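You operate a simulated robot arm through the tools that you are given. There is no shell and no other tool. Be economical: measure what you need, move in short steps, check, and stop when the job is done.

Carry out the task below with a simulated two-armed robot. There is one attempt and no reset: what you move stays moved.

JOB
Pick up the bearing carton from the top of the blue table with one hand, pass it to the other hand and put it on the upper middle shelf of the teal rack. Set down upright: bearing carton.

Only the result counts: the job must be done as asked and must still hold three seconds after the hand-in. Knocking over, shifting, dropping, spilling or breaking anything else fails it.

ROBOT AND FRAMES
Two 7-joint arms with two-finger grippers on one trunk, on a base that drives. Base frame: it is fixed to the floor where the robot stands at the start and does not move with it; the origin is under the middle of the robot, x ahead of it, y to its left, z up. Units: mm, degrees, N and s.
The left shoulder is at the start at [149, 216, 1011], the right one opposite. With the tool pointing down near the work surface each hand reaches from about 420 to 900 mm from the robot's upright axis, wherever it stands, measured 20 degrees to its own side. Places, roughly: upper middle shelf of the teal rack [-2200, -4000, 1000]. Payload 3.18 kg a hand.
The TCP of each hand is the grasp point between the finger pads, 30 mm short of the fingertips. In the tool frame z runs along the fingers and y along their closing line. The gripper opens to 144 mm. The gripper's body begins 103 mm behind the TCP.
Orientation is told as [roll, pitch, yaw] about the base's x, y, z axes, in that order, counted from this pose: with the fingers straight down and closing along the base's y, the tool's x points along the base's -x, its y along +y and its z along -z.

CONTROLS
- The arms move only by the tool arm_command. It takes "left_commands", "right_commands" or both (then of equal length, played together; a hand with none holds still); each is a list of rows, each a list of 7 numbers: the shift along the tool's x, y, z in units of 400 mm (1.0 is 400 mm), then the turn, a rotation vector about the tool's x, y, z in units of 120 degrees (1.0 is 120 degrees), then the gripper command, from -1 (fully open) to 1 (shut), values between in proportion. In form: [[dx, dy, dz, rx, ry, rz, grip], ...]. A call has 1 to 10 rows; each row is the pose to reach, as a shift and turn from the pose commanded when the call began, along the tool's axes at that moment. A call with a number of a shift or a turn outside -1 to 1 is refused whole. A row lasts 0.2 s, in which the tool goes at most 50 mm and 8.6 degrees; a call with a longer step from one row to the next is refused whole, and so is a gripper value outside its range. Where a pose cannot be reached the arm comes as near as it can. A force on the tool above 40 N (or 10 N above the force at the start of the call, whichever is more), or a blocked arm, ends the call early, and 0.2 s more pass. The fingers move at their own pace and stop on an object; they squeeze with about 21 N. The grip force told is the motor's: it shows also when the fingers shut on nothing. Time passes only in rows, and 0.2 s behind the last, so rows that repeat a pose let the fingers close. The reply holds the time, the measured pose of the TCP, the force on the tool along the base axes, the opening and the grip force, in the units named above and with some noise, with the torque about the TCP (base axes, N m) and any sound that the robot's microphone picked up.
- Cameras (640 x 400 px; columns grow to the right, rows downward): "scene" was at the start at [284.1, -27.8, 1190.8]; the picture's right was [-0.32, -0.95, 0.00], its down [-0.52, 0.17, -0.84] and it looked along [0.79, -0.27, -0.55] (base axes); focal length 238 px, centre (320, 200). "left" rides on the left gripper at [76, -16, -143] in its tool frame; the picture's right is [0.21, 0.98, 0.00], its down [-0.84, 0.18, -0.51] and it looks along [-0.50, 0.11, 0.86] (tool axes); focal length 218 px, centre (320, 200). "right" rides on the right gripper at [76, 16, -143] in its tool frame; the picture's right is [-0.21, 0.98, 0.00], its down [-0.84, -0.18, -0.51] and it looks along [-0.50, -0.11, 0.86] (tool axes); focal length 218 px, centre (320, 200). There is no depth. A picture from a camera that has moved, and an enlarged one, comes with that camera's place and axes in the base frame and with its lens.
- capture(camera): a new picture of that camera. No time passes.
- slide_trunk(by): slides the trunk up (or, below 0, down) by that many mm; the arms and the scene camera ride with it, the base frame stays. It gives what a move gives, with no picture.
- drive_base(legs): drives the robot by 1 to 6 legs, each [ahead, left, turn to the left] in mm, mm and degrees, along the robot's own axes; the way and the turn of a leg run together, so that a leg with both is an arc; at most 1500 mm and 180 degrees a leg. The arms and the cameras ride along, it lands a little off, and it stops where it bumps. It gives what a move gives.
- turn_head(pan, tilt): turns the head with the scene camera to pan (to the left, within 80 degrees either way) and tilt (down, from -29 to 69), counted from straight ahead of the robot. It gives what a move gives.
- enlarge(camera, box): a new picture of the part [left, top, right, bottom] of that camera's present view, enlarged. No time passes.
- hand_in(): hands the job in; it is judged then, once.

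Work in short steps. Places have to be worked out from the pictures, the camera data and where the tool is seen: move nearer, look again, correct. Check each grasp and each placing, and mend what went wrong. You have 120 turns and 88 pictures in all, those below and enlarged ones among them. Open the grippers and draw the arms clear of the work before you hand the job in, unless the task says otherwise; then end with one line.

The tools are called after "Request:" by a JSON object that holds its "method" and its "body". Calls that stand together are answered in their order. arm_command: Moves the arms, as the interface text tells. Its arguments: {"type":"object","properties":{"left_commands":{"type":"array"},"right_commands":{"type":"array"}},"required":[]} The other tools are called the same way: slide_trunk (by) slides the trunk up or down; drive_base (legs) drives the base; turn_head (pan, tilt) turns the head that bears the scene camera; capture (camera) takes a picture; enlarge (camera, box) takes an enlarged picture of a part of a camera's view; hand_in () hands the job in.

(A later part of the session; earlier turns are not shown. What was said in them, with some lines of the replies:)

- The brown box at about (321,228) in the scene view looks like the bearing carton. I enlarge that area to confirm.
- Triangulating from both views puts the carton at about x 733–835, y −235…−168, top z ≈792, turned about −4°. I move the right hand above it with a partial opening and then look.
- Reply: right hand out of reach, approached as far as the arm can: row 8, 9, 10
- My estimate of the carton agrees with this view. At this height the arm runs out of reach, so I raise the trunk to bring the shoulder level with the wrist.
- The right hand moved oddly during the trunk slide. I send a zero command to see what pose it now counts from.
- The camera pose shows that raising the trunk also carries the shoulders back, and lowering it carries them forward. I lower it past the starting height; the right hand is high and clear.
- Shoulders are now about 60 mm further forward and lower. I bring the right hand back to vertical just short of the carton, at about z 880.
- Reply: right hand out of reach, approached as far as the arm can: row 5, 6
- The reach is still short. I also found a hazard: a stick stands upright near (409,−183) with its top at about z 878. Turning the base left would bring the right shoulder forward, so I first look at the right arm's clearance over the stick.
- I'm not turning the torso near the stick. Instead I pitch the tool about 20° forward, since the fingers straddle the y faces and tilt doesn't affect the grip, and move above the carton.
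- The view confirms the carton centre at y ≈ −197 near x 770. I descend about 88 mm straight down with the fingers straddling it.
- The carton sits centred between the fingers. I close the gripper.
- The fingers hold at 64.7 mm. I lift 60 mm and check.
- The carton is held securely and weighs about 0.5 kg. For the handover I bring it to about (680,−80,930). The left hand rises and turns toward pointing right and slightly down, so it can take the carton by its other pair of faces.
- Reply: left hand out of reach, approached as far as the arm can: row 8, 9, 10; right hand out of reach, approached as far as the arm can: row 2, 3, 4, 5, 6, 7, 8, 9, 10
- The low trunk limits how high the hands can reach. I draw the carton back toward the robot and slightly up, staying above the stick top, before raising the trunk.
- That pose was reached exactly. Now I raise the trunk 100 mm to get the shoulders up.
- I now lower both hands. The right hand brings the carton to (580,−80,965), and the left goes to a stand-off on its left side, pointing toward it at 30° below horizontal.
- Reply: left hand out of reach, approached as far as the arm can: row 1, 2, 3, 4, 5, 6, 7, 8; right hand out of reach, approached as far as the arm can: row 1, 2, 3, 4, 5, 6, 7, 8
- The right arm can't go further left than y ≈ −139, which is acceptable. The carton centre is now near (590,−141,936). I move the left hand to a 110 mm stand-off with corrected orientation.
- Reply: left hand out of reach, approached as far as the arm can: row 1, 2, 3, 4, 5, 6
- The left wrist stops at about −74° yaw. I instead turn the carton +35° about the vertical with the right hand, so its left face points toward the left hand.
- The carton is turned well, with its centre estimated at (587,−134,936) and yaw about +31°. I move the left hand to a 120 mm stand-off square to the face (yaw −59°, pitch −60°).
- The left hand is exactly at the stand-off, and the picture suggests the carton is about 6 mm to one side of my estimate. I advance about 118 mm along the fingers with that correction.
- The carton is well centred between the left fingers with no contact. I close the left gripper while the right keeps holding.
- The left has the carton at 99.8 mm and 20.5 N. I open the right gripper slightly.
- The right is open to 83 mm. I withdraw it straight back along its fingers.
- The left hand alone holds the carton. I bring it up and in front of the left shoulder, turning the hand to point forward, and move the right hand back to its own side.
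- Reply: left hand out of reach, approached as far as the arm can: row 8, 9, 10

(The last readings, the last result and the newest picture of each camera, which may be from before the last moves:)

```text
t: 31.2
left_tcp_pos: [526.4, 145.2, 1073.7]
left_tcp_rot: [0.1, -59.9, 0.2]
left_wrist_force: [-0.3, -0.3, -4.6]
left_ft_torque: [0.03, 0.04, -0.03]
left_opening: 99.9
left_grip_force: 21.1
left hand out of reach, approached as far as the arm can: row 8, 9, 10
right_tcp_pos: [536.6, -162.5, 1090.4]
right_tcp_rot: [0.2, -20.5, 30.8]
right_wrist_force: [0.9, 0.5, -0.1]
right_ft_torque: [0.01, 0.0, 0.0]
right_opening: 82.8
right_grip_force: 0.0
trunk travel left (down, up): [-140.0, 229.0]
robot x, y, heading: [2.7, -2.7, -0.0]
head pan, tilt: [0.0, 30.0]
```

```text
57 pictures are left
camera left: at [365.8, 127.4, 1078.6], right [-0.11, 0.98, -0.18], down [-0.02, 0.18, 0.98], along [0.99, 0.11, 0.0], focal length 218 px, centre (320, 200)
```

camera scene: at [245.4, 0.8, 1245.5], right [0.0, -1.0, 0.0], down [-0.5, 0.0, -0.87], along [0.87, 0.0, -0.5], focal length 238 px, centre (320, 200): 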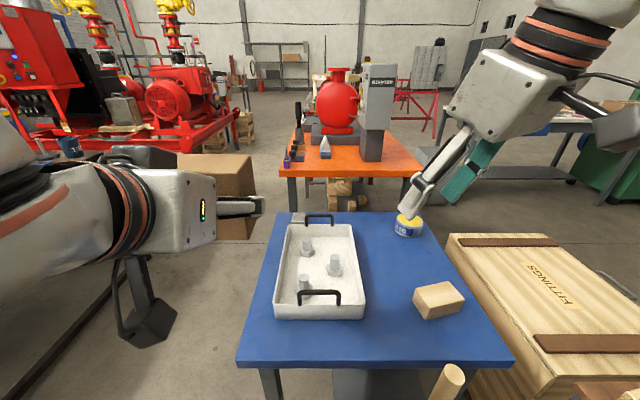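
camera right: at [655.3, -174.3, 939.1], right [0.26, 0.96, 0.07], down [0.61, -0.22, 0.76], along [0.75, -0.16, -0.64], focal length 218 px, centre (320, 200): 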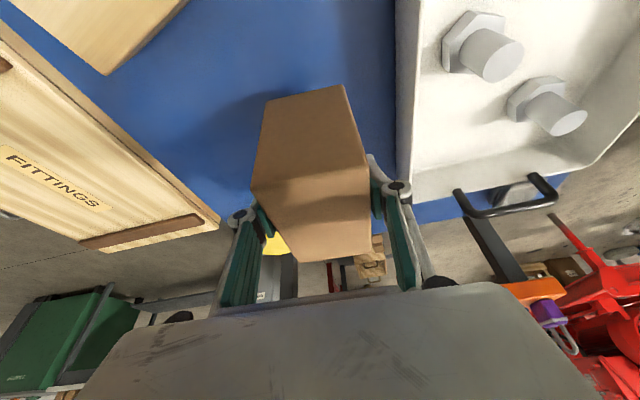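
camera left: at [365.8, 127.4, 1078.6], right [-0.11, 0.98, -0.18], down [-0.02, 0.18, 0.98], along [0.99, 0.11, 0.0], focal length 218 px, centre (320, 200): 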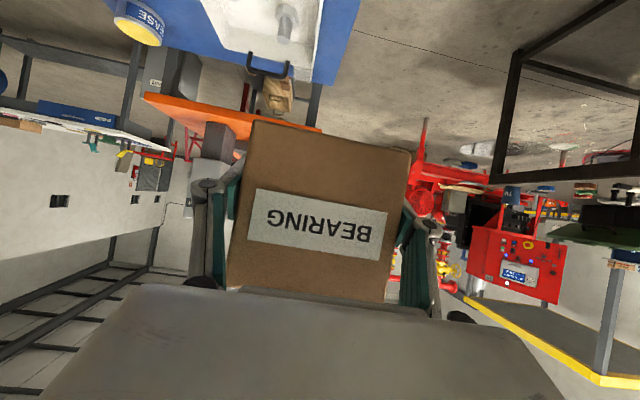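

The carton is securely held with "BEARING" on its near face. Before driving, I look around to plan a path to the rack at the right rear.

Request:
{"method": "turn_head", "body": {"pan": -80, "tilt": 20}}

Request:
{"method": "capture", "body": {"camera": "scene"}}

Request:
{"method": "turn_head", "body": {"pan": 80, "tilt": 20}}

Request:
{"method": "capture", "body": {"camera": "scene"}}

```text
t: 32.7
left_tcp_pos: [527.9, 143.7, 1074.7]
left_tcp_rot: [0.1, -59.9, 0.0]
left_wrist_force: [0.3, -0.9, -4.8]
left_ft_torque: [0.01, 0.01, 0.0]
left_opening: 99.9
left_grip_force: 21.0
right_tcp_pos: [536.7, -162.6, 1089.8]
right_tcp_rot: [0.3, -20.3, 30.7]
right_wrist_force: [0.0, 0.7, 0.5]
right_ft_torque: [0.01, -0.01, 0.02]
right_opening: 82.8
right_grip_force: 0.1
trunk travel left (down, up): [-140.0, 229.0]
robot x, y, heading: [0.7, -1.1, 0.2]
head pan, tilt: [-80.0, 20.0]
```

```text
56 pictures are left
camera scene: at [171.9, -91.1, 1261.3], right [-0.98, -0.17, 0.0], down [-0.06, 0.34, -0.94], along [0.16, -0.93, -0.34], focal length 238 px, centre (320, 200)
```

scene: 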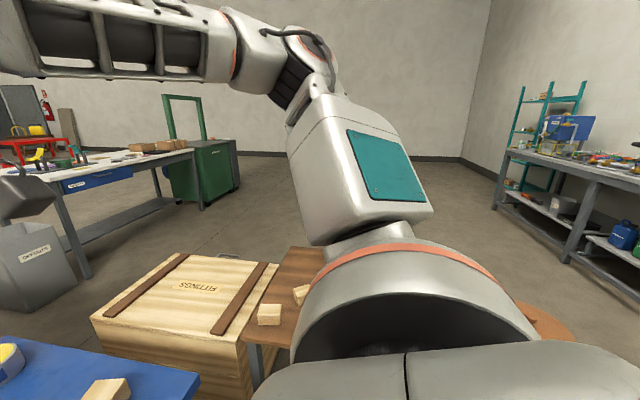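

```text
t: 35.2
left_tcp_pos: [527.5, 144.9, 1073.0]
left_tcp_rot: [0.1, -59.9, 0.0]
left_wrist_force: [-0.1, 0.2, -4.0]
left_ft_torque: [0.0, 0.01, -0.03]
left_opening: 99.9
left_grip_force: 21.0
right_tcp_pos: [537.3, -163.3, 1090.3]
right_tcp_rot: [0.2, -20.4, 30.7]
right_wrist_force: [-0.1, 0.5, 0.2]
right_ft_torque: [0.02, 0.02, 0.0]
right_opening: 82.5
right_grip_force: 0.1
trunk travel left (down, up): [-140.0, 229.0]
robot x, y, heading: [-2.7, -1.8, -0.3]
head pan, tilt: [80.0, 20.0]
```

```text
55 pictures are left
camera scene: at [171.9, 92.3, 1261.3], right [0.98, -0.17, 0.0], down [-0.06, -0.34, -0.94], along [0.16, 0.93, -0.34], focal length 238 px, centre (320, 200)
```

scene: 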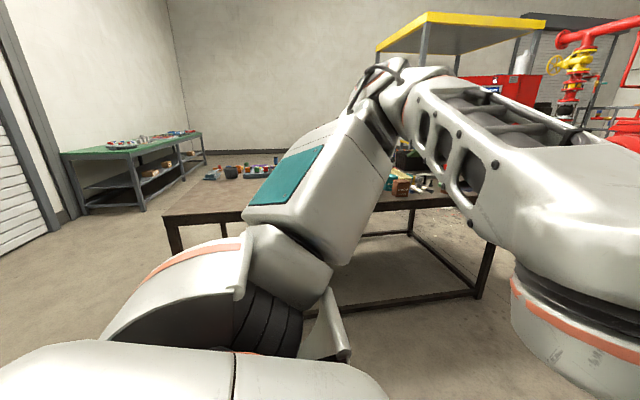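

The teal rack is at the right rear, beyond a long bench with its front edge near x ≈ −1735. The brown table lies right of the robot at y < −570. I back away from the stick and turn right to see the way behind.

Request:
{"method": "drive_base", "body": {"legs": [[-250, 0, 0], [0, 0, -70]]}}

Request:
{"method": "turn_head", "body": {"pan": -70, "tilt": 25}}

Request:
{"method": "capture", "body": {"camera": "scene"}}

Request:
{"method": "turn_head", "body": {"pan": -5, "tilt": 25}}

Request:
{"method": "capture", "body": {"camera": "scene"}}

```text
t: 40.0
left_tcp_pos: [71.8, -443.8, 1073.1]
left_tcp_rot: [0.1, -59.9, -69.6]
left_wrist_force: [-0.1, -0.2, -4.7]
left_ft_torque: [0.02, -0.02, -0.02]
left_opening: 99.8
left_grip_force: 20.7
right_tcp_pos: [-211.6, -560.6, 1090.0]
right_tcp_rot: [0.3, -20.5, -38.9]
right_wrist_force: [-0.3, -0.4, 0.2]
right_ft_torque: [0.0, -0.01, -0.01]
right_opening: 82.6
right_grip_force: 0.1
trunk travel left (down, up): [-140.0, 229.0]
robot x, y, heading: [-246.1, 4.4, -69.5]
head pan, tilt: [80.0, 20.0]
```

```text
t: 42.4
left_tcp_pos: [72.7, -442.6, 1073.3]
left_tcp_rot: [0.1, -59.9, -69.6]
left_wrist_force: [0.3, -0.4, -3.1]
left_ft_torque: [0.0, -0.03, -0.04]
left_opening: 99.7
left_grip_force: 20.8
right_tcp_pos: [-212.8, -560.2, 1089.5]
right_tcp_rot: [0.2, -20.4, -38.9]
right_wrist_force: [0.0, -0.8, -0.4]
right_ft_torque: [0.01, -0.02, 0.03]
right_opening: 83.0
right_grip_force: 0.0
trunk travel left (down, up): [-140.0, 229.0]
robot x, y, heading: [-244.3, 0.3, -69.3]
head pan, tilt: [-70.0, 25.0]
```

```text
54 pictures are left
camera scene: at [-261.5, -204.3, 1253.2], right [-0.65, 0.76, 0.0], down [0.32, 0.27, -0.91], along [-0.69, -0.59, -0.42], focal length 238 px, centre (320, 200)
```

scene: 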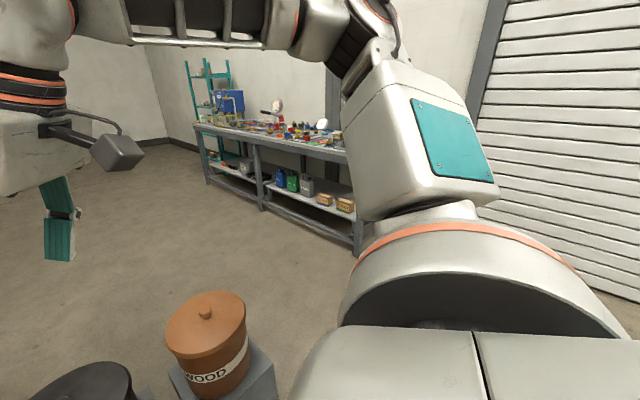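

```text
t: 43.7
left_tcp_pos: [71.5, -443.9, 1072.9]
left_tcp_rot: [0.1, -59.9, -69.6]
left_wrist_force: [-0.3, -0.2, -4.5]
left_ft_torque: [-0.01, 0.02, -0.02]
left_opening: 99.8
left_grip_force: 20.8
right_tcp_pos: [-212.1, -560.7, 1089.4]
right_tcp_rot: [0.2, -20.5, -38.8]
right_wrist_force: [-0.4, -0.7, 0.6]
right_ft_torque: [-0.05, 0.01, 0.0]
right_opening: 82.8
right_grip_force: 0.0
trunk travel left (down, up): [-140.0, 229.0]
robot x, y, heading: [-248.1, -4.0, -69.6]
head pan, tilt: [-5.0, 25.0]
```

```text
53 pictures are left
camera scene: at [-167.0, -233.4, 1253.2], right [-0.96, -0.26, 0.0], down [-0.11, 0.41, -0.91], along [0.24, -0.87, -0.42], focal length 238 px, centre (320, 200)
```

scene: 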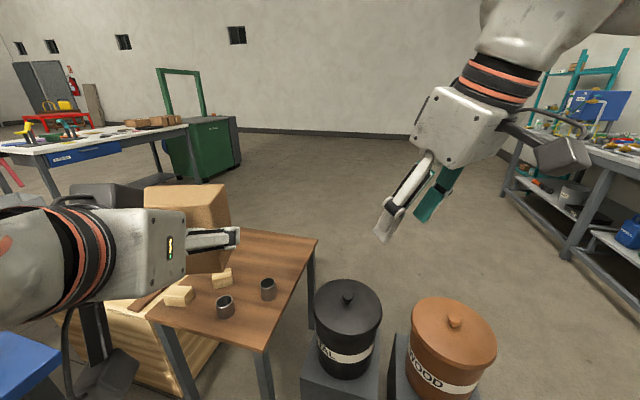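

There are waste bins on pedestals at about (−100,−800) and (−420,−820), so I'll keep x around −1150 when passing. I turn further right to see the floor behind before moving there.

Request:
{"method": "drive_base", "body": {"legs": [[0, 0, -65]]}}

Request:
{"method": "turn_head", "body": {"pan": -15, "tilt": 30}}

Request:
{"method": "capture", "body": {"camera": "scene"}}

```text
t: 47.0
left_tcp_pos: [-513.8, -477.3, 1073.1]
left_tcp_rot: [0.1, -60.0, -134.6]
left_wrist_force: [0.7, -0.1, -4.5]
left_ft_torque: [0.01, -0.01, 0.02]
left_opening: 100.0
left_grip_force: 20.8
right_tcp_pos: [-740.6, -267.9, 1090.5]
right_tcp_rot: [0.1, -20.4, -103.8]
right_wrist_force: [-0.2, 0.7, 0.5]
right_ft_torque: [0.04, 0.01, 0.02]
right_opening: 82.7
right_grip_force: 0.2
trunk travel left (down, up): [-140.0, 229.0]
robot x, y, heading: [-242.1, 3.0, -134.5]
head pan, tilt: [-5.0, 25.0]
```

```text
t: 47.7
left_tcp_pos: [-512.6, -477.1, 1072.6]
left_tcp_rot: [0.2, -59.8, -134.6]
left_wrist_force: [0.1, -0.1, -4.2]
left_ft_torque: [-0.01, 0.02, -0.01]
left_opening: 99.8
left_grip_force: 21.0
right_tcp_pos: [-739.3, -268.6, 1090.2]
right_tcp_rot: [0.1, -20.5, -103.7]
right_wrist_force: [0.1, 0.6, 0.3]
right_ft_torque: [-0.01, 0.03, 0.0]
right_opening: 82.7
right_grip_force: 0.0
trunk travel left (down, up): [-140.0, 229.0]
robot x, y, heading: [-246.5, 3.3, -134.6]
head pan, tilt: [-15.0, 30.0]
```

```text
52 pictures are left
camera scene: at [-431.7, -155.7, 1245.3], right [-0.51, 0.86, 0.0], down [0.43, 0.25, -0.87], along [-0.75, -0.44, -0.5], focal length 238 px, centre (320, 200)
```

scene: 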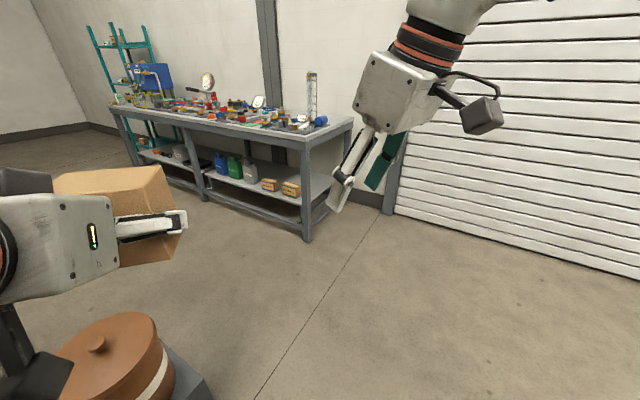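

The floor ahead is clear. I move to x ≈ −1090, turn to heading −90° and advance along the corridor.

Request:
{"method": "drive_base", "body": {"legs": [[590, -600, 0], [0, 0, 44.5], [1300, 0, 0]]}}

Request:
{"method": "turn_head", "body": {"pan": -25, "tilt": 25}}

Request:
{"method": "capture", "body": {"camera": "scene"}}

```text
t: 61.6
left_tcp_pos: [-983.1, -1821.4, 1072.4]
left_tcp_rot: [0.1, -59.8, -91.7]
left_wrist_force: [-1.2, -0.3, -3.4]
left_ft_torque: [0.0, 0.01, 0.0]
left_opening: 100.0
left_grip_force: 20.8
right_tcp_pos: [-1290.8, -1821.9, 1089.8]
right_tcp_rot: [0.2, -20.4, -60.9]
right_wrist_force: [1.3, -0.6, 0.3]
right_ft_torque: [-0.02, 0.02, 0.03]
right_opening: 83.0
right_grip_force: 0.0
trunk travel left (down, up): [-140.0, 229.0]
robot x, y, heading: [-1110.4, -1287.8, -91.6]
head pan, tilt: [-15.0, 30.0]
```

```text
t: 62.3
left_tcp_pos: [-983.5, -1821.5, 1072.4]
left_tcp_rot: [0.1, -59.8, -91.7]
left_wrist_force: [0.1, 0.3, -4.6]
left_ft_torque: [0.02, 0.01, 0.0]
left_opening: 99.8
left_grip_force: 20.9
right_tcp_pos: [-1290.5, -1821.8, 1090.8]
right_tcp_rot: [0.2, -20.4, -60.9]
right_wrist_force: [1.1, -0.9, 0.9]
right_ft_torque: [-0.01, -0.01, -0.03]
right_opening: 82.6
right_grip_force: 0.0
trunk travel left (down, up): [-140.0, 229.0]
robot x, y, heading: [-1114.7, -1287.8, -91.9]
head pan, tilt: [-25.0, 25.0]
```

```text
51 pictures are left
camera scene: at [-1156.7, -1526.5, 1253.2], right [-0.89, 0.45, 0.0], down [0.19, 0.38, -0.91], along [-0.41, -0.81, -0.42], focal length 238 px, centre (320, 200)
```

scene: 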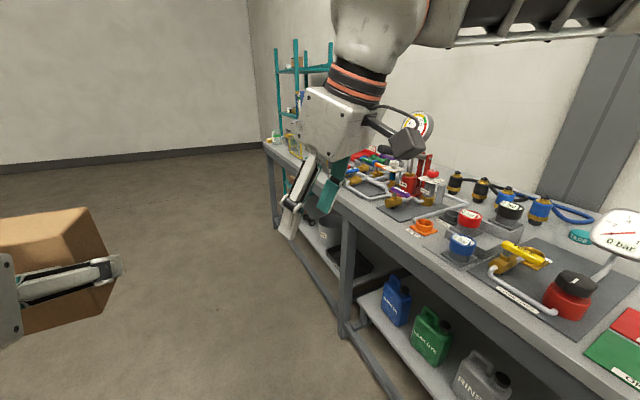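

The right arm is close to the bench. I shift 300 mm away from it while advancing, then go on toward the rack area and look.

Request:
{"method": "drive_base", "body": {"legs": [[600, 300, 0], [1300, 0, 0], [0, 0, -40]]}}

Request:
{"method": "turn_head", "body": {"pan": -8, "tilt": 15}}

Request:
{"method": "capture", "body": {"camera": "scene"}}

```text
t: 73.9
left_tcp_pos: [-1109.0, -3681.5, 1073.0]
left_tcp_rot: [0.2, -59.8, -131.3]
left_wrist_force: [0.2, -0.2, -4.0]
left_ft_torque: [-0.02, -0.02, 0.01]
left_opening: 99.8
left_grip_force: 21.4
right_tcp_pos: [-1345.6, -3485.9, 1089.7]
right_tcp_rot: [0.1, -20.4, -100.7]
right_wrist_force: [0.5, -0.7, -1.1]
right_ft_torque: [-0.02, 0.01, 0.05]
right_opening: 83.0
right_grip_force: 0.0
trunk travel left (down, up): [-140.0, 229.0]
robot x, y, heading: [-870.6, -3191.4, -131.6]
head pan, tilt: [-25.0, 25.0]
```

```text
t: 74.7
left_tcp_pos: [-1108.7, -3682.3, 1072.1]
left_tcp_rot: [0.2, -59.8, -131.3]
left_wrist_force: [-0.5, 0.0, -5.1]
left_ft_torque: [0.0, -0.02, -0.02]
left_opening: 99.8
left_grip_force: 20.9
right_tcp_pos: [-1344.6, -3486.1, 1089.0]
right_tcp_rot: [0.2, -20.5, -100.6]
right_wrist_force: [0.0, -0.5, -0.4]
right_ft_torque: [-0.01, 0.03, -0.02]
right_opening: 83.0
right_grip_force: 0.0
trunk travel left (down, up): [-140.0, 229.0]
robot x, y, heading: [-868.8, -3191.6, -131.2]
head pan, tilt: [-8.0, 15.0]
```

```text
50 pictures are left
camera scene: at [-1039.9, -3367.0, 1269.4], right [-0.65, 0.76, 0.0], down [0.2, 0.17, -0.97], along [-0.73, -0.63, -0.26], focal length 238 px, centre (320, 200)
```

scene: 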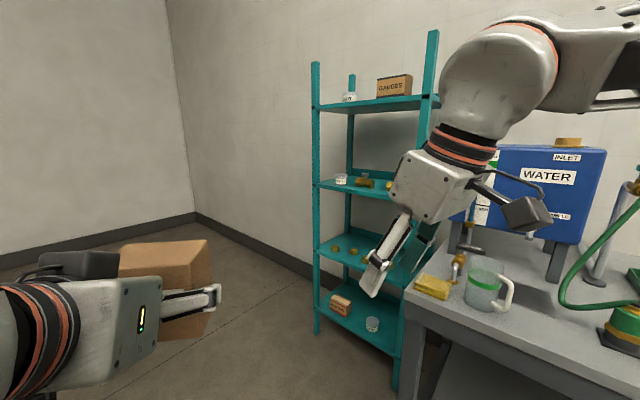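

The rack front is at x ≈ −1990, spanning y ≈ −4234…−3658, and the upper middle shelf has several small items on it. I drive in front of the rack facing it, still well back, and look at the shelf.

Request:
{"method": "drive_base", "body": {"legs": [[750, 290, 0], [0, 0, -48.6]]}}

Request:
{"method": "turn_head", "body": {"pan": 0, "tilt": 12}}

Request:
{"method": "capture", "body": {"camera": "scene"}}

```text
t: 81.2
left_tcp_pos: [-1668.9, -4088.9, 1073.4]
left_tcp_rot: [0.2, -59.8, -179.8]
left_wrist_force: [-0.3, 0.2, -5.2]
left_ft_torque: [0.02, -0.02, 0.0]
left_opening: 100.0
left_grip_force: 21.0
right_tcp_pos: [-1679.8, -3780.5, 1090.2]
right_tcp_rot: [0.2, -20.5, -149.1]
right_wrist_force: [0.4, -0.2, 0.2]
right_ft_torque: [-0.03, -0.02, -0.01]
right_opening: 82.7
right_grip_force: 0.0
trunk travel left (down, up): [-140.0, 229.0]
robot x, y, heading: [-1144.8, -3942.9, -180.0]
head pan, tilt: [-8.0, 15.0]
```

```text
t: 81.9
left_tcp_pos: [-1669.2, -4088.1, 1073.1]
left_tcp_rot: [0.2, -59.8, -179.9]
left_wrist_force: [-1.0, -0.5, -4.5]
left_ft_torque: [-0.01, 0.03, 0.01]
left_opening: 99.8
left_grip_force: 21.3
right_tcp_pos: [-1679.6, -3780.6, 1089.4]
right_tcp_rot: [0.2, -20.3, -149.1]
right_wrist_force: [0.0, 0.0, -0.1]
right_ft_torque: [-0.02, 0.01, -0.01]
right_opening: 82.8
right_grip_force: 0.0
trunk travel left (down, up): [-140.0, 229.0]
robot x, y, heading: [-1143.6, -3941.2, -179.9]
head pan, tilt: [0.0, 12.0]
```

```text
49 pictures are left
camera scene: at [-1389.6, -3942.5, 1274.3], right [0.0, 1.0, 0.0], down [0.21, 0.0, -0.98], along [-0.98, 0.0, -0.21], focal length 238 px, centre (320, 200)
```

scene: 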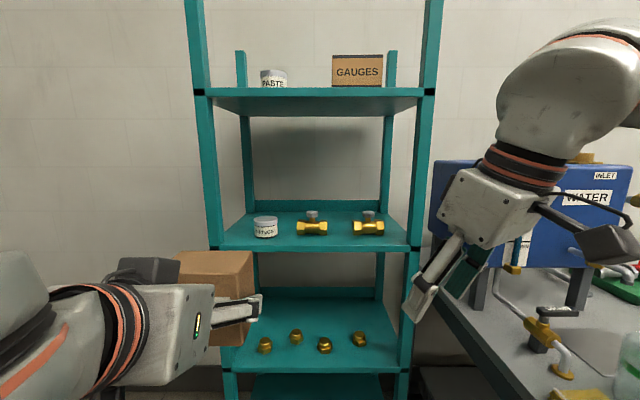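

Request:
{"method": "enlarge", "body": {"camera": "scene", "box": [190, 70, 450, 260]}}

```text
2.11 times, centred on (320, 165) of scene
camera zoom: at [-1389.6, -3942.5, 1274.3], right [0.0, 1.0, 0.0], down [0.21, 0.0, -0.98], along [-0.98, 0.0, -0.21], focal length 501 px, centre (320, 274)
```

zoom: 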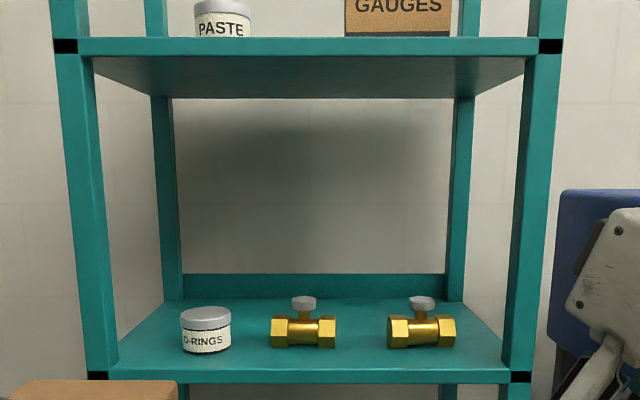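

The upper middle shelf top is at about z 1020, with its front edge at x ≈ −1990. On it are a jar at y ≈ −4102 and two valves at y −4015…−3919 and −3846…−3747, with fronts around x −2078. The free strip in front of the valves fits the 62 mm deep carton at y ≈ −3960. I pull the right hand back before approaching.

Request:
{"method": "arm_command", "body": {"right_commands": [[0.063, 0.033, -0.023, 0, 0, 0, -0.15], [0.127, 0.066, -0.047, 0, 0, 0, -0.15], [0.19, 0.099, -0.07, 0, 0, 0, -0.15], [0.2535, 0.132, -0.094, 0, 0, 0, -0.15]]}}

Request:
{"method": "drive_base", "body": {"legs": [[100, -70, 0]]}}

Request:
{"method": "capture", "body": {"camera": "scene"}}

Request:
{"method": "capture", "body": {"camera": "left"}}

```text
t: 82.9
left_tcp_pos: [-1669.1, -4087.9, 1072.0]
left_tcp_rot: [0.2, -59.9, -180.0]
left_wrist_force: [-0.5, -0.2, -4.6]
left_ft_torque: [-0.02, -0.02, -0.01]
left_opening: 99.6
left_grip_force: 20.7
right_tcp_pos: [-1559.9, -3770.3, 1090.1]
right_tcp_rot: [0.1, -20.6, -149.1]
right_wrist_force: [-0.1, 0.1, -0.2]
right_ft_torque: [0.0, 0.03, 0.05]
right_opening: 82.7
right_grip_force: 0.0
trunk travel left (down, up): [-140.0, 229.0]
robot x, y, heading: [-1143.0, -3941.4, -179.9]
head pan, tilt: [0.0, 12.0]
```

```text
t: 84.2
left_tcp_pos: [-1769.3, -4018.6, 1073.3]
left_tcp_rot: [0.1, -59.8, -179.9]
left_wrist_force: [-0.1, 0.1, -3.7]
left_ft_torque: [-0.01, -0.01, 0.01]
left_opening: 99.8
left_grip_force: 21.3
right_tcp_pos: [-1660.7, -3700.2, 1088.8]
right_tcp_rot: [0.2, -20.5, -149.1]
right_wrist_force: [0.1, 0.2, -0.9]
right_ft_torque: [0.0, -0.01, 0.0]
right_opening: 82.7
right_grip_force: 0.0
trunk travel left (down, up): [-140.0, 229.0]
robot x, y, heading: [-1244.3, -3871.8, -179.8]
head pan, tilt: [0.0, 12.0]
```

```text
47 pictures are left
camera scene: at [-1489.0, -3872.4, 1274.3], right [0.0, 1.0, 0.0], down [0.21, 0.0, -0.98], along [-0.98, 0.0, -0.21], focal length 238 px, centre (320, 200)
```

scene: 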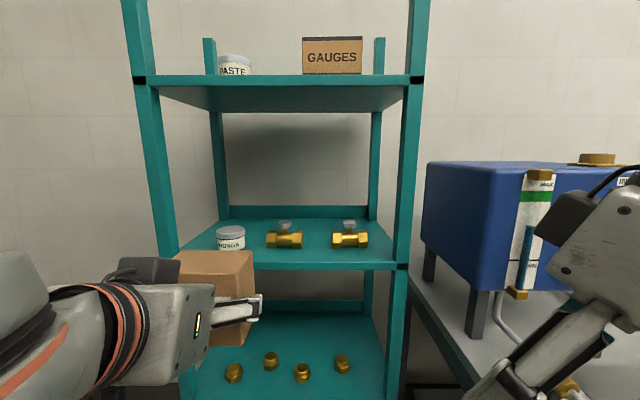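

```text
46 pictures are left
camera left: at [-1606.1, -4002.0, 1077.8], right [0.11, -0.98, -0.18], down [0.02, -0.18, 0.98], along [-0.99, -0.11, 0.0], focal length 218 px, centre (320, 200)
```

left: 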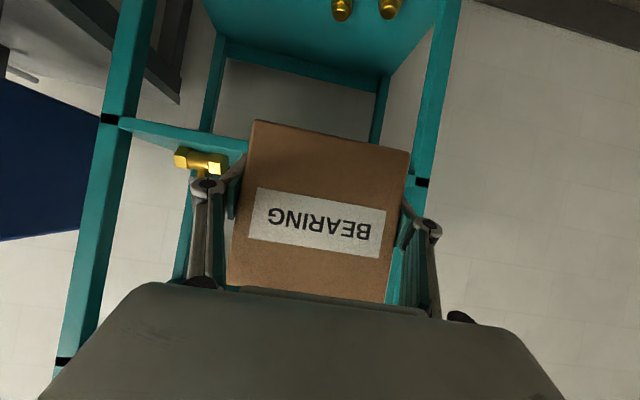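

I enlarge the shelf region to pin down the edge and item positions using this second viewpoint.

Request:
{"method": "enlarge", "body": {"camera": "scene", "box": [160, 180, 420, 340]}}

```text
2.46 times, centred on (290, 260) of scene
camera zoom: at [-1489.0, -3872.4, 1274.3], right [0.0, 1.0, 0.0], down [0.21, 0.0, -0.98], along [-0.98, 0.0, -0.21], focal length 586 px, centre (394, 52)
```

zoom: 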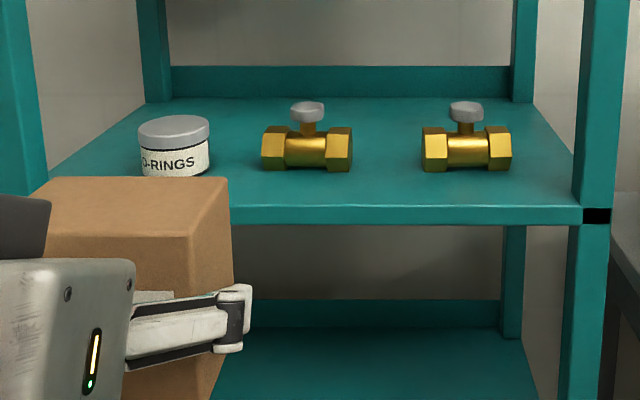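

Both views agree: the front edge is at x −1988, the shelf top at z 1021, and the valve fronts at x −2071. The carton bottom is about 36 mm below the left TCP. I move the carton to just outside the shelf edge at y −3950, slightly raised.

Request:
{"method": "arm_command", "body": {"left_commands": [[-0.052, -0.034, 0.069, 0, 0, 0, 1], [-0.104, -0.069, 0.137, 0, 0, 0, 1], [-0.157, -0.103, 0.206, 0, 0, 0, 1], [-0.209, -0.137, 0.274, 0, 0, 0, 1], [-0.261, -0.1715, 0.3427, 0, 0, 0, 1], [-0.261, -0.1715, 0.3427, 0, 0, 0, 1]]}}

Request:
{"method": "capture", "body": {"camera": "scene"}}

Request:
{"method": "capture", "body": {"camera": "left"}}

```text
t: 85.6
left_tcp_pos: [-1939.9, -3951.4, 1095.0]
left_tcp_rot: [0.3, -59.8, -179.9]
left_wrist_force: [0.6, 0.7, -5.0]
left_ft_torque: [-0.03, 0.0, 0.01]
left_opening: 99.9
left_grip_force: 21.1
right_tcp_pos: [-1659.8, -3701.2, 1089.6]
right_tcp_rot: [0.1, -20.5, -149.0]
right_wrist_force: [0.3, -0.5, 0.1]
right_ft_torque: [0.0, 0.02, -0.02]
right_opening: 82.6
right_grip_force: 0.0
trunk travel left (down, up): [-140.0, 229.0]
robot x, y, heading: [-1239.7, -3871.5, -179.7]
head pan, tilt: [0.0, 12.0]
```

```text
44 pictures are left
camera scene: at [-1488.1, -3873.3, 1274.5], right [0.0, 1.0, 0.0], down [0.21, 0.0, -0.98], along [-0.98, 0.0, -0.21], focal length 238 px, centre (320, 200)
```

scene: 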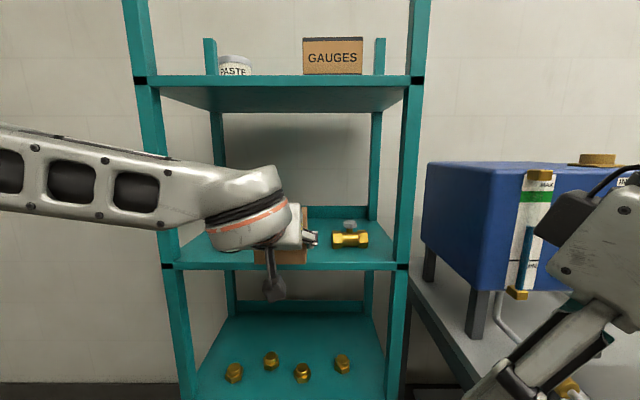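

```text
43 pictures are left
camera left: at [-1777.3, -3935.4, 1099.8], right [0.11, -0.98, -0.18], down [0.02, -0.18, 0.98], along [-0.99, -0.11, 0.0], focal length 218 px, centre (320, 200)
```

left: 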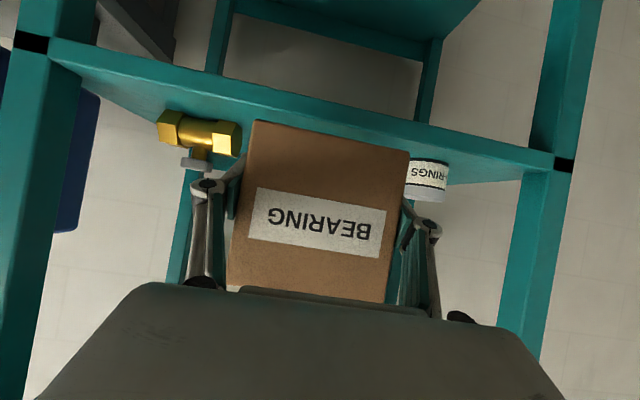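

Alignment looks right and the bottom clears the shelf edge. I advance 82 mm over the front strip.

Request:
{"method": "arm_command", "body": {"left_commands": [[-0.034, -0.001, 0.059, 0, 0, 0, 1], [-0.068, -0.002, 0.118, 0, 0, 0, 1], [-0.1025, -0.003, 0.1775, 0, 0, 0, 1], [-0.1025, -0.003, 0.1775, 0, 0, 0, 1]]}}

Request:
{"method": "capture", "body": {"camera": "left"}}

Request:
{"method": "enlarge", "body": {"camera": "scene", "box": [190, 170, 410, 300]}}

```text
t: 86.6
left_tcp_pos: [-2022.4, -3952.0, 1094.5]
left_tcp_rot: [0.3, -59.7, -179.9]
left_wrist_force: [0.7, 0.0, -4.5]
left_ft_torque: [0.03, 0.0, 0.01]
left_opening: 99.8
left_grip_force: 20.9
right_tcp_pos: [-1659.5, -3701.3, 1090.5]
right_tcp_rot: [0.2, -20.5, -148.9]
right_wrist_force: [-0.4, 0.4, -0.2]
right_ft_torque: [-0.01, -0.01, 0.0]
right_opening: 82.8
right_grip_force: 0.0
trunk travel left (down, up): [-140.0, 229.0]
robot x, y, heading: [-1242.6, -3874.3, -179.5]
head pan, tilt: [0.0, 12.0]
```

```text
42 pictures are left
camera left: at [-1859.6, -3934.6, 1098.9], right [0.11, -0.98, -0.18], down [0.02, -0.18, 0.98], along [-0.99, -0.11, 0.0], focal length 218 px, centre (320, 200)
```

left: 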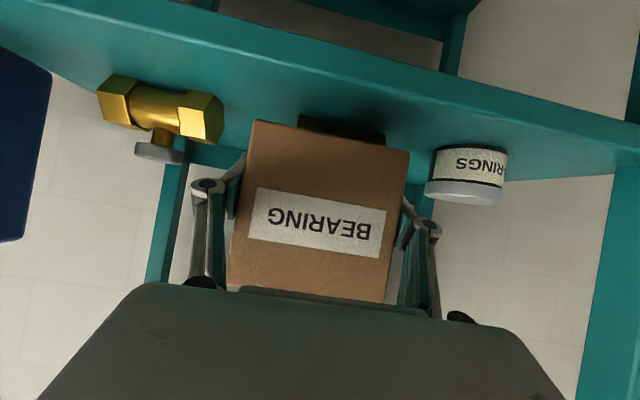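

```text
2.91 times, centred on (300, 235) of scene
camera zoom: at [-1488.2, -3873.0, 1274.5], right [0.0, 1.0, 0.0], down [0.21, 0.0, -0.98], along [-0.98, 0.0, -0.21], focal length 693 px, centre (378, 98)
```

zoom: 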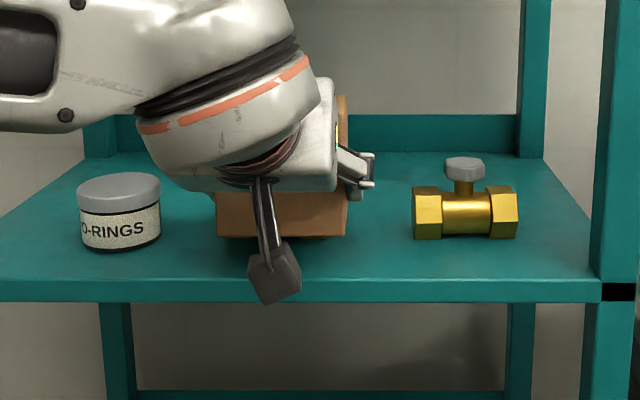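

I enlarge the left view to check the gap to the valve behind and the position of the shelf edge.

Request:
{"method": "enlarge", "body": {"camera": "left", "box": [200, 20, 460, 180]}}

```text
2.46 times, centred on (330, 100) of left
camera zoom: at [-1859.6, -3934.6, 1098.9], right [0.11, -0.98, -0.18], down [0.02, -0.18, 0.98], along [-0.99, -0.11, 0.0], focal length 537 px, centre (295, 446)
```

zoom: 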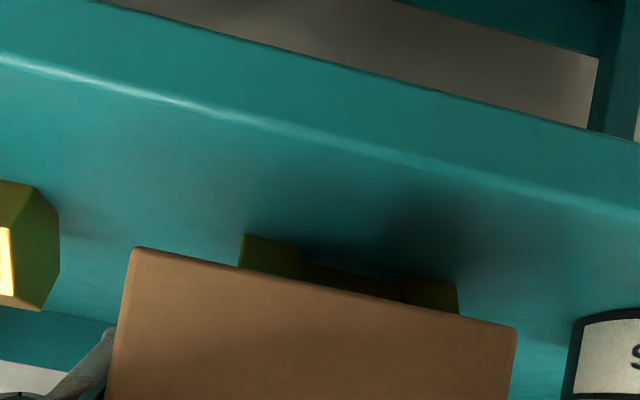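

The shelf edge is at about −1992 and the valve front at about −2076. I nudge the carton 5 mm deeper and lower it 32 mm, just above the expected contact.

Request:
{"method": "arm_command", "body": {"left_commands": [[-0.006, 0, 0.011, 0, 0, 0, 1], [0.028, 0, 0.03, 0, 0, 0, 1], [0.0629, 0, 0.0508, 0, 0, 0, 1], [0.0629, 0, 0.0508, 0, 0, 0, 1]]}}

Request:
{"method": "enlarge", "body": {"camera": "left", "box": [160, 20, 480, 220]}}

```text
t: 87.6
left_tcp_pos: [-2027.6, -3952.2, 1062.4]
left_tcp_rot: [0.2, -59.7, -179.8]
left_wrist_force: [0.1, 0.0, -4.2]
left_ft_torque: [0.0, -0.02, 0.01]
left_opening: 99.8
left_grip_force: 20.7
right_tcp_pos: [-1658.7, -3699.3, 1088.6]
right_tcp_rot: [0.2, -20.5, -149.1]
right_wrist_force: [-0.5, 0.7, 1.2]
right_ft_torque: [0.02, 0.01, -0.01]
right_opening: 82.8
right_grip_force: 0.0
trunk travel left (down, up): [-140.0, 229.0]
robot x, y, heading: [-1244.6, -3876.2, -179.9]
head pan, tilt: [0.0, 12.0]
```

```text
2.00 times, centred on (320, 120) of left
camera zoom: at [-1863.8, -3934.6, 1066.7], right [0.11, -0.98, -0.18], down [0.02, -0.18, 0.98], along [-0.99, -0.11, 0.0], focal length 436 px, centre (320, 360)
```

zoom: 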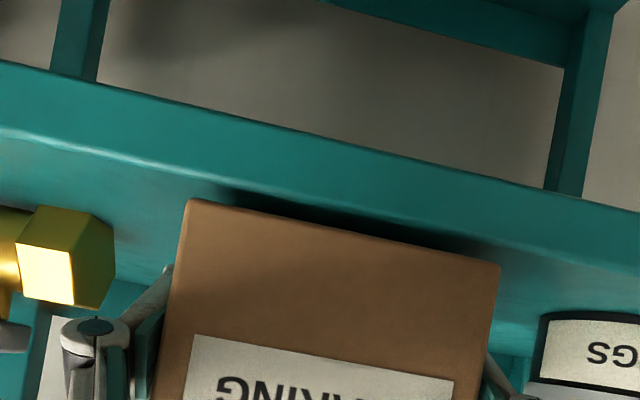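

The carton is a few mm above the shelf. I lower it in small steps while watching the force.

Request:
{"method": "arm_command", "body": {"left_commands": [[0.0043, 0, 0.0025, 0, 0, 0, 1], [0.0087, 0, 0.005, 0, 0, 0, 1], [0.0108, 0, 0.00625, 0, 0, 0, 1], [0.0108, 0, 0.00625, 0, 0, 0, 1]]}}

Request:
{"method": "enlarge", "body": {"camera": "left", "box": [160, 20, 480, 220]}}

```text
t: 88.6
left_tcp_pos: [-2026.8, -3951.9, 1056.0]
left_tcp_rot: [0.1, -59.8, -179.9]
left_wrist_force: [0.0, 0.0, -4.6]
left_ft_torque: [0.05, -0.01, 0.02]
left_opening: 99.6
left_grip_force: 21.2
right_tcp_pos: [-1659.9, -3700.0, 1089.0]
right_tcp_rot: [0.2, -20.4, -149.2]
right_wrist_force: [0.6, 0.3, 0.1]
right_ft_torque: [-0.01, -0.01, 0.01]
right_opening: 82.8
right_grip_force: 0.0
trunk travel left (down, up): [-140.0, 229.0]
robot x, y, heading: [-1240.5, -3871.8, -180.1]
head pan, tilt: [0.0, 12.0]
```

```text
2.00 times, centred on (320, 120) of left
camera zoom: at [-1864.2, -3934.5, 1061.5], right [0.11, -0.98, -0.18], down [0.02, -0.18, 0.98], along [-0.99, -0.11, 0.0], focal length 436 px, centre (320, 360)
```

zoom: 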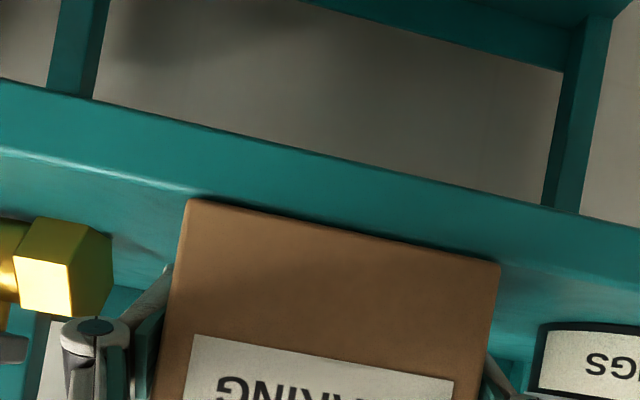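

No contact yet. I continue lowering up to 8 mm, in 2 mm steps.

Request:
{"method": "arm_command", "body": {"left_commands": [[0.0043, 0, 0.0025, 0, 0, 0, 1], [0.0065, 0, 0.00375, 0, 0, 0, 1], [0.0087, 0, 0.005, 0, 0, 0, 1]]}}

```text
t: 89.4
left_tcp_pos: [-2027.1, -3951.0, 1056.4]
left_tcp_rot: [0.0, -60.1, -179.7]
left_wrist_force: [-2.8, -1.8, 6.0]
left_ft_torque: [0.16, -0.2, 0.07]
left_opening: 99.8
left_grip_force: 21.2
right_tcp_pos: [-1659.7, -3700.7, 1090.4]
right_tcp_rot: [0.1, -20.5, -148.9]
right_wrist_force: [0.8, -0.3, -0.8]
right_ft_torque: [-0.01, -0.02, -0.01]
right_opening: 82.9
right_grip_force: 0.0
trunk travel left (down, up): [-140.0, 229.0]
robot x, y, heading: [-1244.8, -3870.3, -179.8]
head pan, tilt: [0.0, 12.0]
```

Contact: the vertical force rose by about 10 N at z ≈ 1056. I open the left fingers to about 120 mm.

Request:
{"method": "arm_command", "body": {"left_commands": [[0, 0, 0, 0, 0, 0, -0.42], [0, 0, 0, 0, 0, 0, -0.55], [0, 0, 0, 0, 0, 0, -0.667], [0, 0, 0, 0, 0, 0, -0.667]]}}

Request:
{"method": "capture", "body": {"camera": "left"}}

```text
t: 90.4
left_tcp_pos: [-2026.8, -3950.1, 1052.5]
left_tcp_rot: [0.1, -59.8, -179.9]
left_wrist_force: [0.5, 0.7, -0.5]
left_ft_torque: [0.01, 0.01, 0.0]
left_opening: 119.9
left_grip_force: 0.0
right_tcp_pos: [-1660.1, -3701.4, 1089.8]
right_tcp_rot: [0.1, -20.5, -149.1]
right_wrist_force: [0.0, 0.2, 0.7]
right_ft_torque: [0.01, 0.01, -0.01]
right_opening: 82.6
right_grip_force: 0.1
trunk travel left (down, up): [-140.0, 229.0]
robot x, y, heading: [-1243.4, -3875.4, -179.7]
head pan, tilt: [0.0, 12.0]
```

```text
37 pictures are left
camera left: at [-1863.9, -3934.3, 1057.7], right [0.11, -0.98, -0.18], down [0.02, -0.18, 0.98], along [-0.99, -0.11, 0.0], focal length 218 px, centre (320, 200)
```

left: 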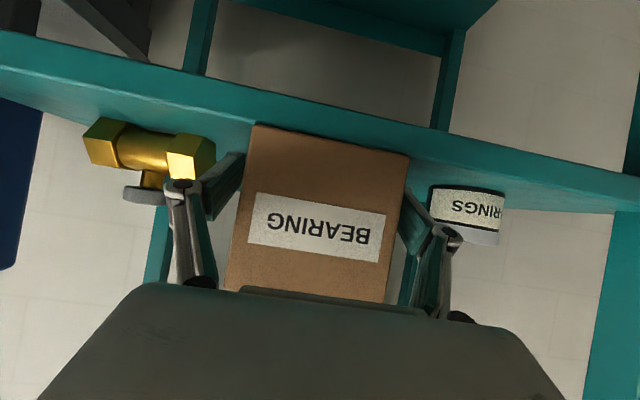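

The carton stands on the shelf, square with the front edge. I withdraw the left hand straight back along its fingers.

Request:
{"method": "arm_command", "body": {"left_commands": [[0, 0, -0.05, 0, 0, 0, -0.667], [0, 0, -0.12, 0, 0, 0, -0.667], [0, 0, -0.22, 0, 0, 0, -0.667], [0, 0, -0.32, 0, 0, 0, -0.667], [0, 0, -0.42, 0, 0, 0, -0.667]]}}

Request:
{"method": "capture", "body": {"camera": "left"}}

Request:
{"method": "capture", "body": {"camera": "scene"}}

```text
t: 91.6
left_tcp_pos: [-1880.2, -3950.8, 1139.4]
left_tcp_rot: [0.2, -60.0, -180.0]
left_wrist_force: [-0.3, -0.1, 0.3]
left_ft_torque: [-0.02, 0.03, -0.05]
left_opening: 120.4
left_grip_force: 0.0
right_tcp_pos: [-1658.3, -3700.1, 1091.3]
right_tcp_rot: [0.1, -20.5, -149.0]
right_wrist_force: [1.0, 0.3, 0.3]
right_ft_torque: [0.0, 0.07, -0.05]
right_opening: 82.7
right_grip_force: 0.1
trunk travel left (down, up): [-140.0, 229.0]
robot x, y, heading: [-1243.0, -3870.3, -180.0]
head pan, tilt: [0.0, 12.0]
```

```text
36 pictures are left
camera left: at [-1716.9, -3933.7, 1144.1], right [0.11, -0.98, -0.18], down [0.02, -0.18, 0.98], along [-0.99, -0.11, 0.0], focal length 218 px, centre (320, 200)
```

left: 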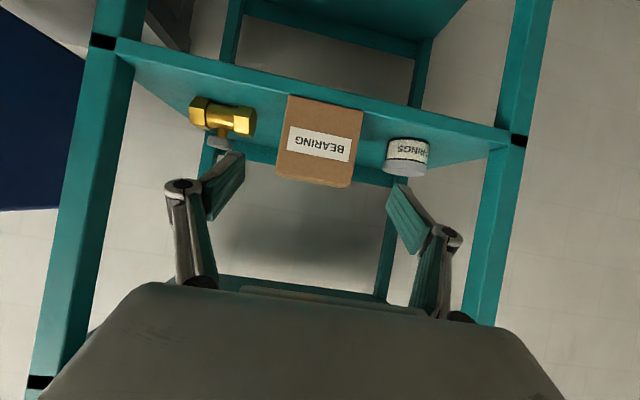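

```text
35 pictures are left
camera scene: at [-1486.9, -3872.8, 1274.9], right [0.0, 1.0, 0.0], down [0.21, 0.0, -0.98], along [-0.98, 0.0, -0.21], focal length 238 px, centre (320, 200)
```

scene: 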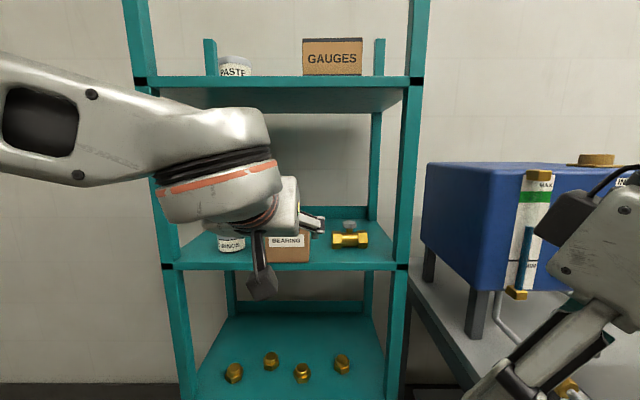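

The carton stands free on the shelf. I open both grippers fully, back the base away 300 mm and take a final look.

Request:
{"method": "drive_base", "body": {"legs": [[-300, 0, 0]]}}

Request:
{"method": "arm_command", "body": {"left_commands": [[0, 0.05, 0, 0, 0, 0, -1], [0, 0.12, 0, 0, 0, 0, -1], [0, 0.24, 0, 0, 0, 0, -1], [0, 0.36, 0, 0, 0, 0, -1]], "right_commands": [[0, 0, 0, 0, 0, 0, -1], [0, 0, 0, 0, 0, 0, -1], [0, 0, 0, 0, 0, 0, -1], [0, 0, 0, 0, 0, 0, -1]]}}

Request:
{"method": "enlarge", "body": {"camera": "scene", "box": [200, 100, 440, 250]}}

```text
t: 93.7
left_tcp_pos: [-1579.2, -3949.3, 1138.2]
left_tcp_rot: [0.2, -59.8, -179.9]
left_wrist_force: [-0.4, -0.4, 0.5]
left_ft_torque: [-0.01, 0.03, 0.03]
left_opening: 119.9
left_grip_force: 0.0
right_tcp_pos: [-1357.9, -3698.8, 1089.7]
right_tcp_rot: [0.2, -20.4, -149.0]
right_wrist_force: [0.6, -0.2, 0.4]
right_ft_torque: [-0.01, 0.01, 0.0]
right_opening: 82.6
right_grip_force: 0.1
trunk travel left (down, up): [-140.0, 229.0]
robot x, y, heading: [-938.2, -3870.9, -179.9]
head pan, tilt: [0.0, 12.0]
```

```text
t: 94.7
left_tcp_pos: [-1575.9, -4095.4, 1137.2]
left_tcp_rot: [0.1, -59.8, -179.7]
left_wrist_force: [-0.3, -0.1, -0.4]
left_ft_torque: [0.0, 0.02, 0.0]
left_opening: 144.0
left_grip_force: 0.0
right_tcp_pos: [-1357.5, -3700.7, 1089.0]
right_tcp_rot: [0.1, -20.4, -149.0]
right_wrist_force: [-0.7, -0.1, 0.3]
right_ft_torque: [0.07, 0.05, -0.03]
right_opening: 144.0
right_grip_force: 0.1
trunk travel left (down, up): [-140.0, 229.0]
robot x, y, heading: [-939.6, -3873.0, -179.6]
head pan, tilt: [0.0, 12.0]
```

```text
2.67 times, centred on (320, 175) of scene
camera zoom: at [-1186.4, -3873.3, 1274.4], right [0.0, 1.0, 0.0], down [0.21, 0.0, -0.98], along [-0.98, 0.0, -0.21], focal length 635 px, centre (320, 267)
```

zoom: 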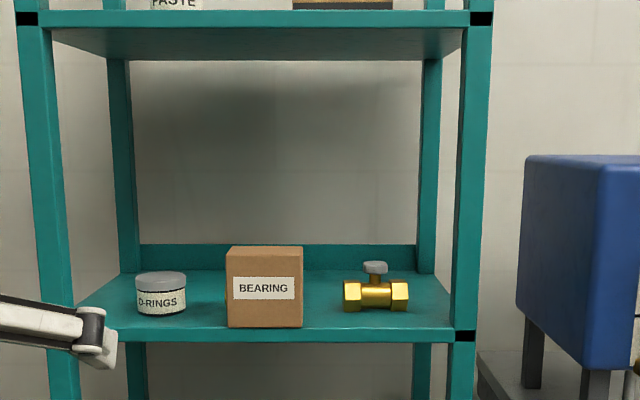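

The carton stands upright on the upper middle shelf. The jar and the right-hand valve sit where they were, with the other valve now hidden behind the carton, and the hands are open and clear. I hand the job in.

Request:
{"method": "hand_in", "body": {}}

```text
The job is handed in.
```

I picked the bearing carton up with the right hand, passed it to the left, and set it upright on the upper middle shelf of the teal rack; the job is handed in.
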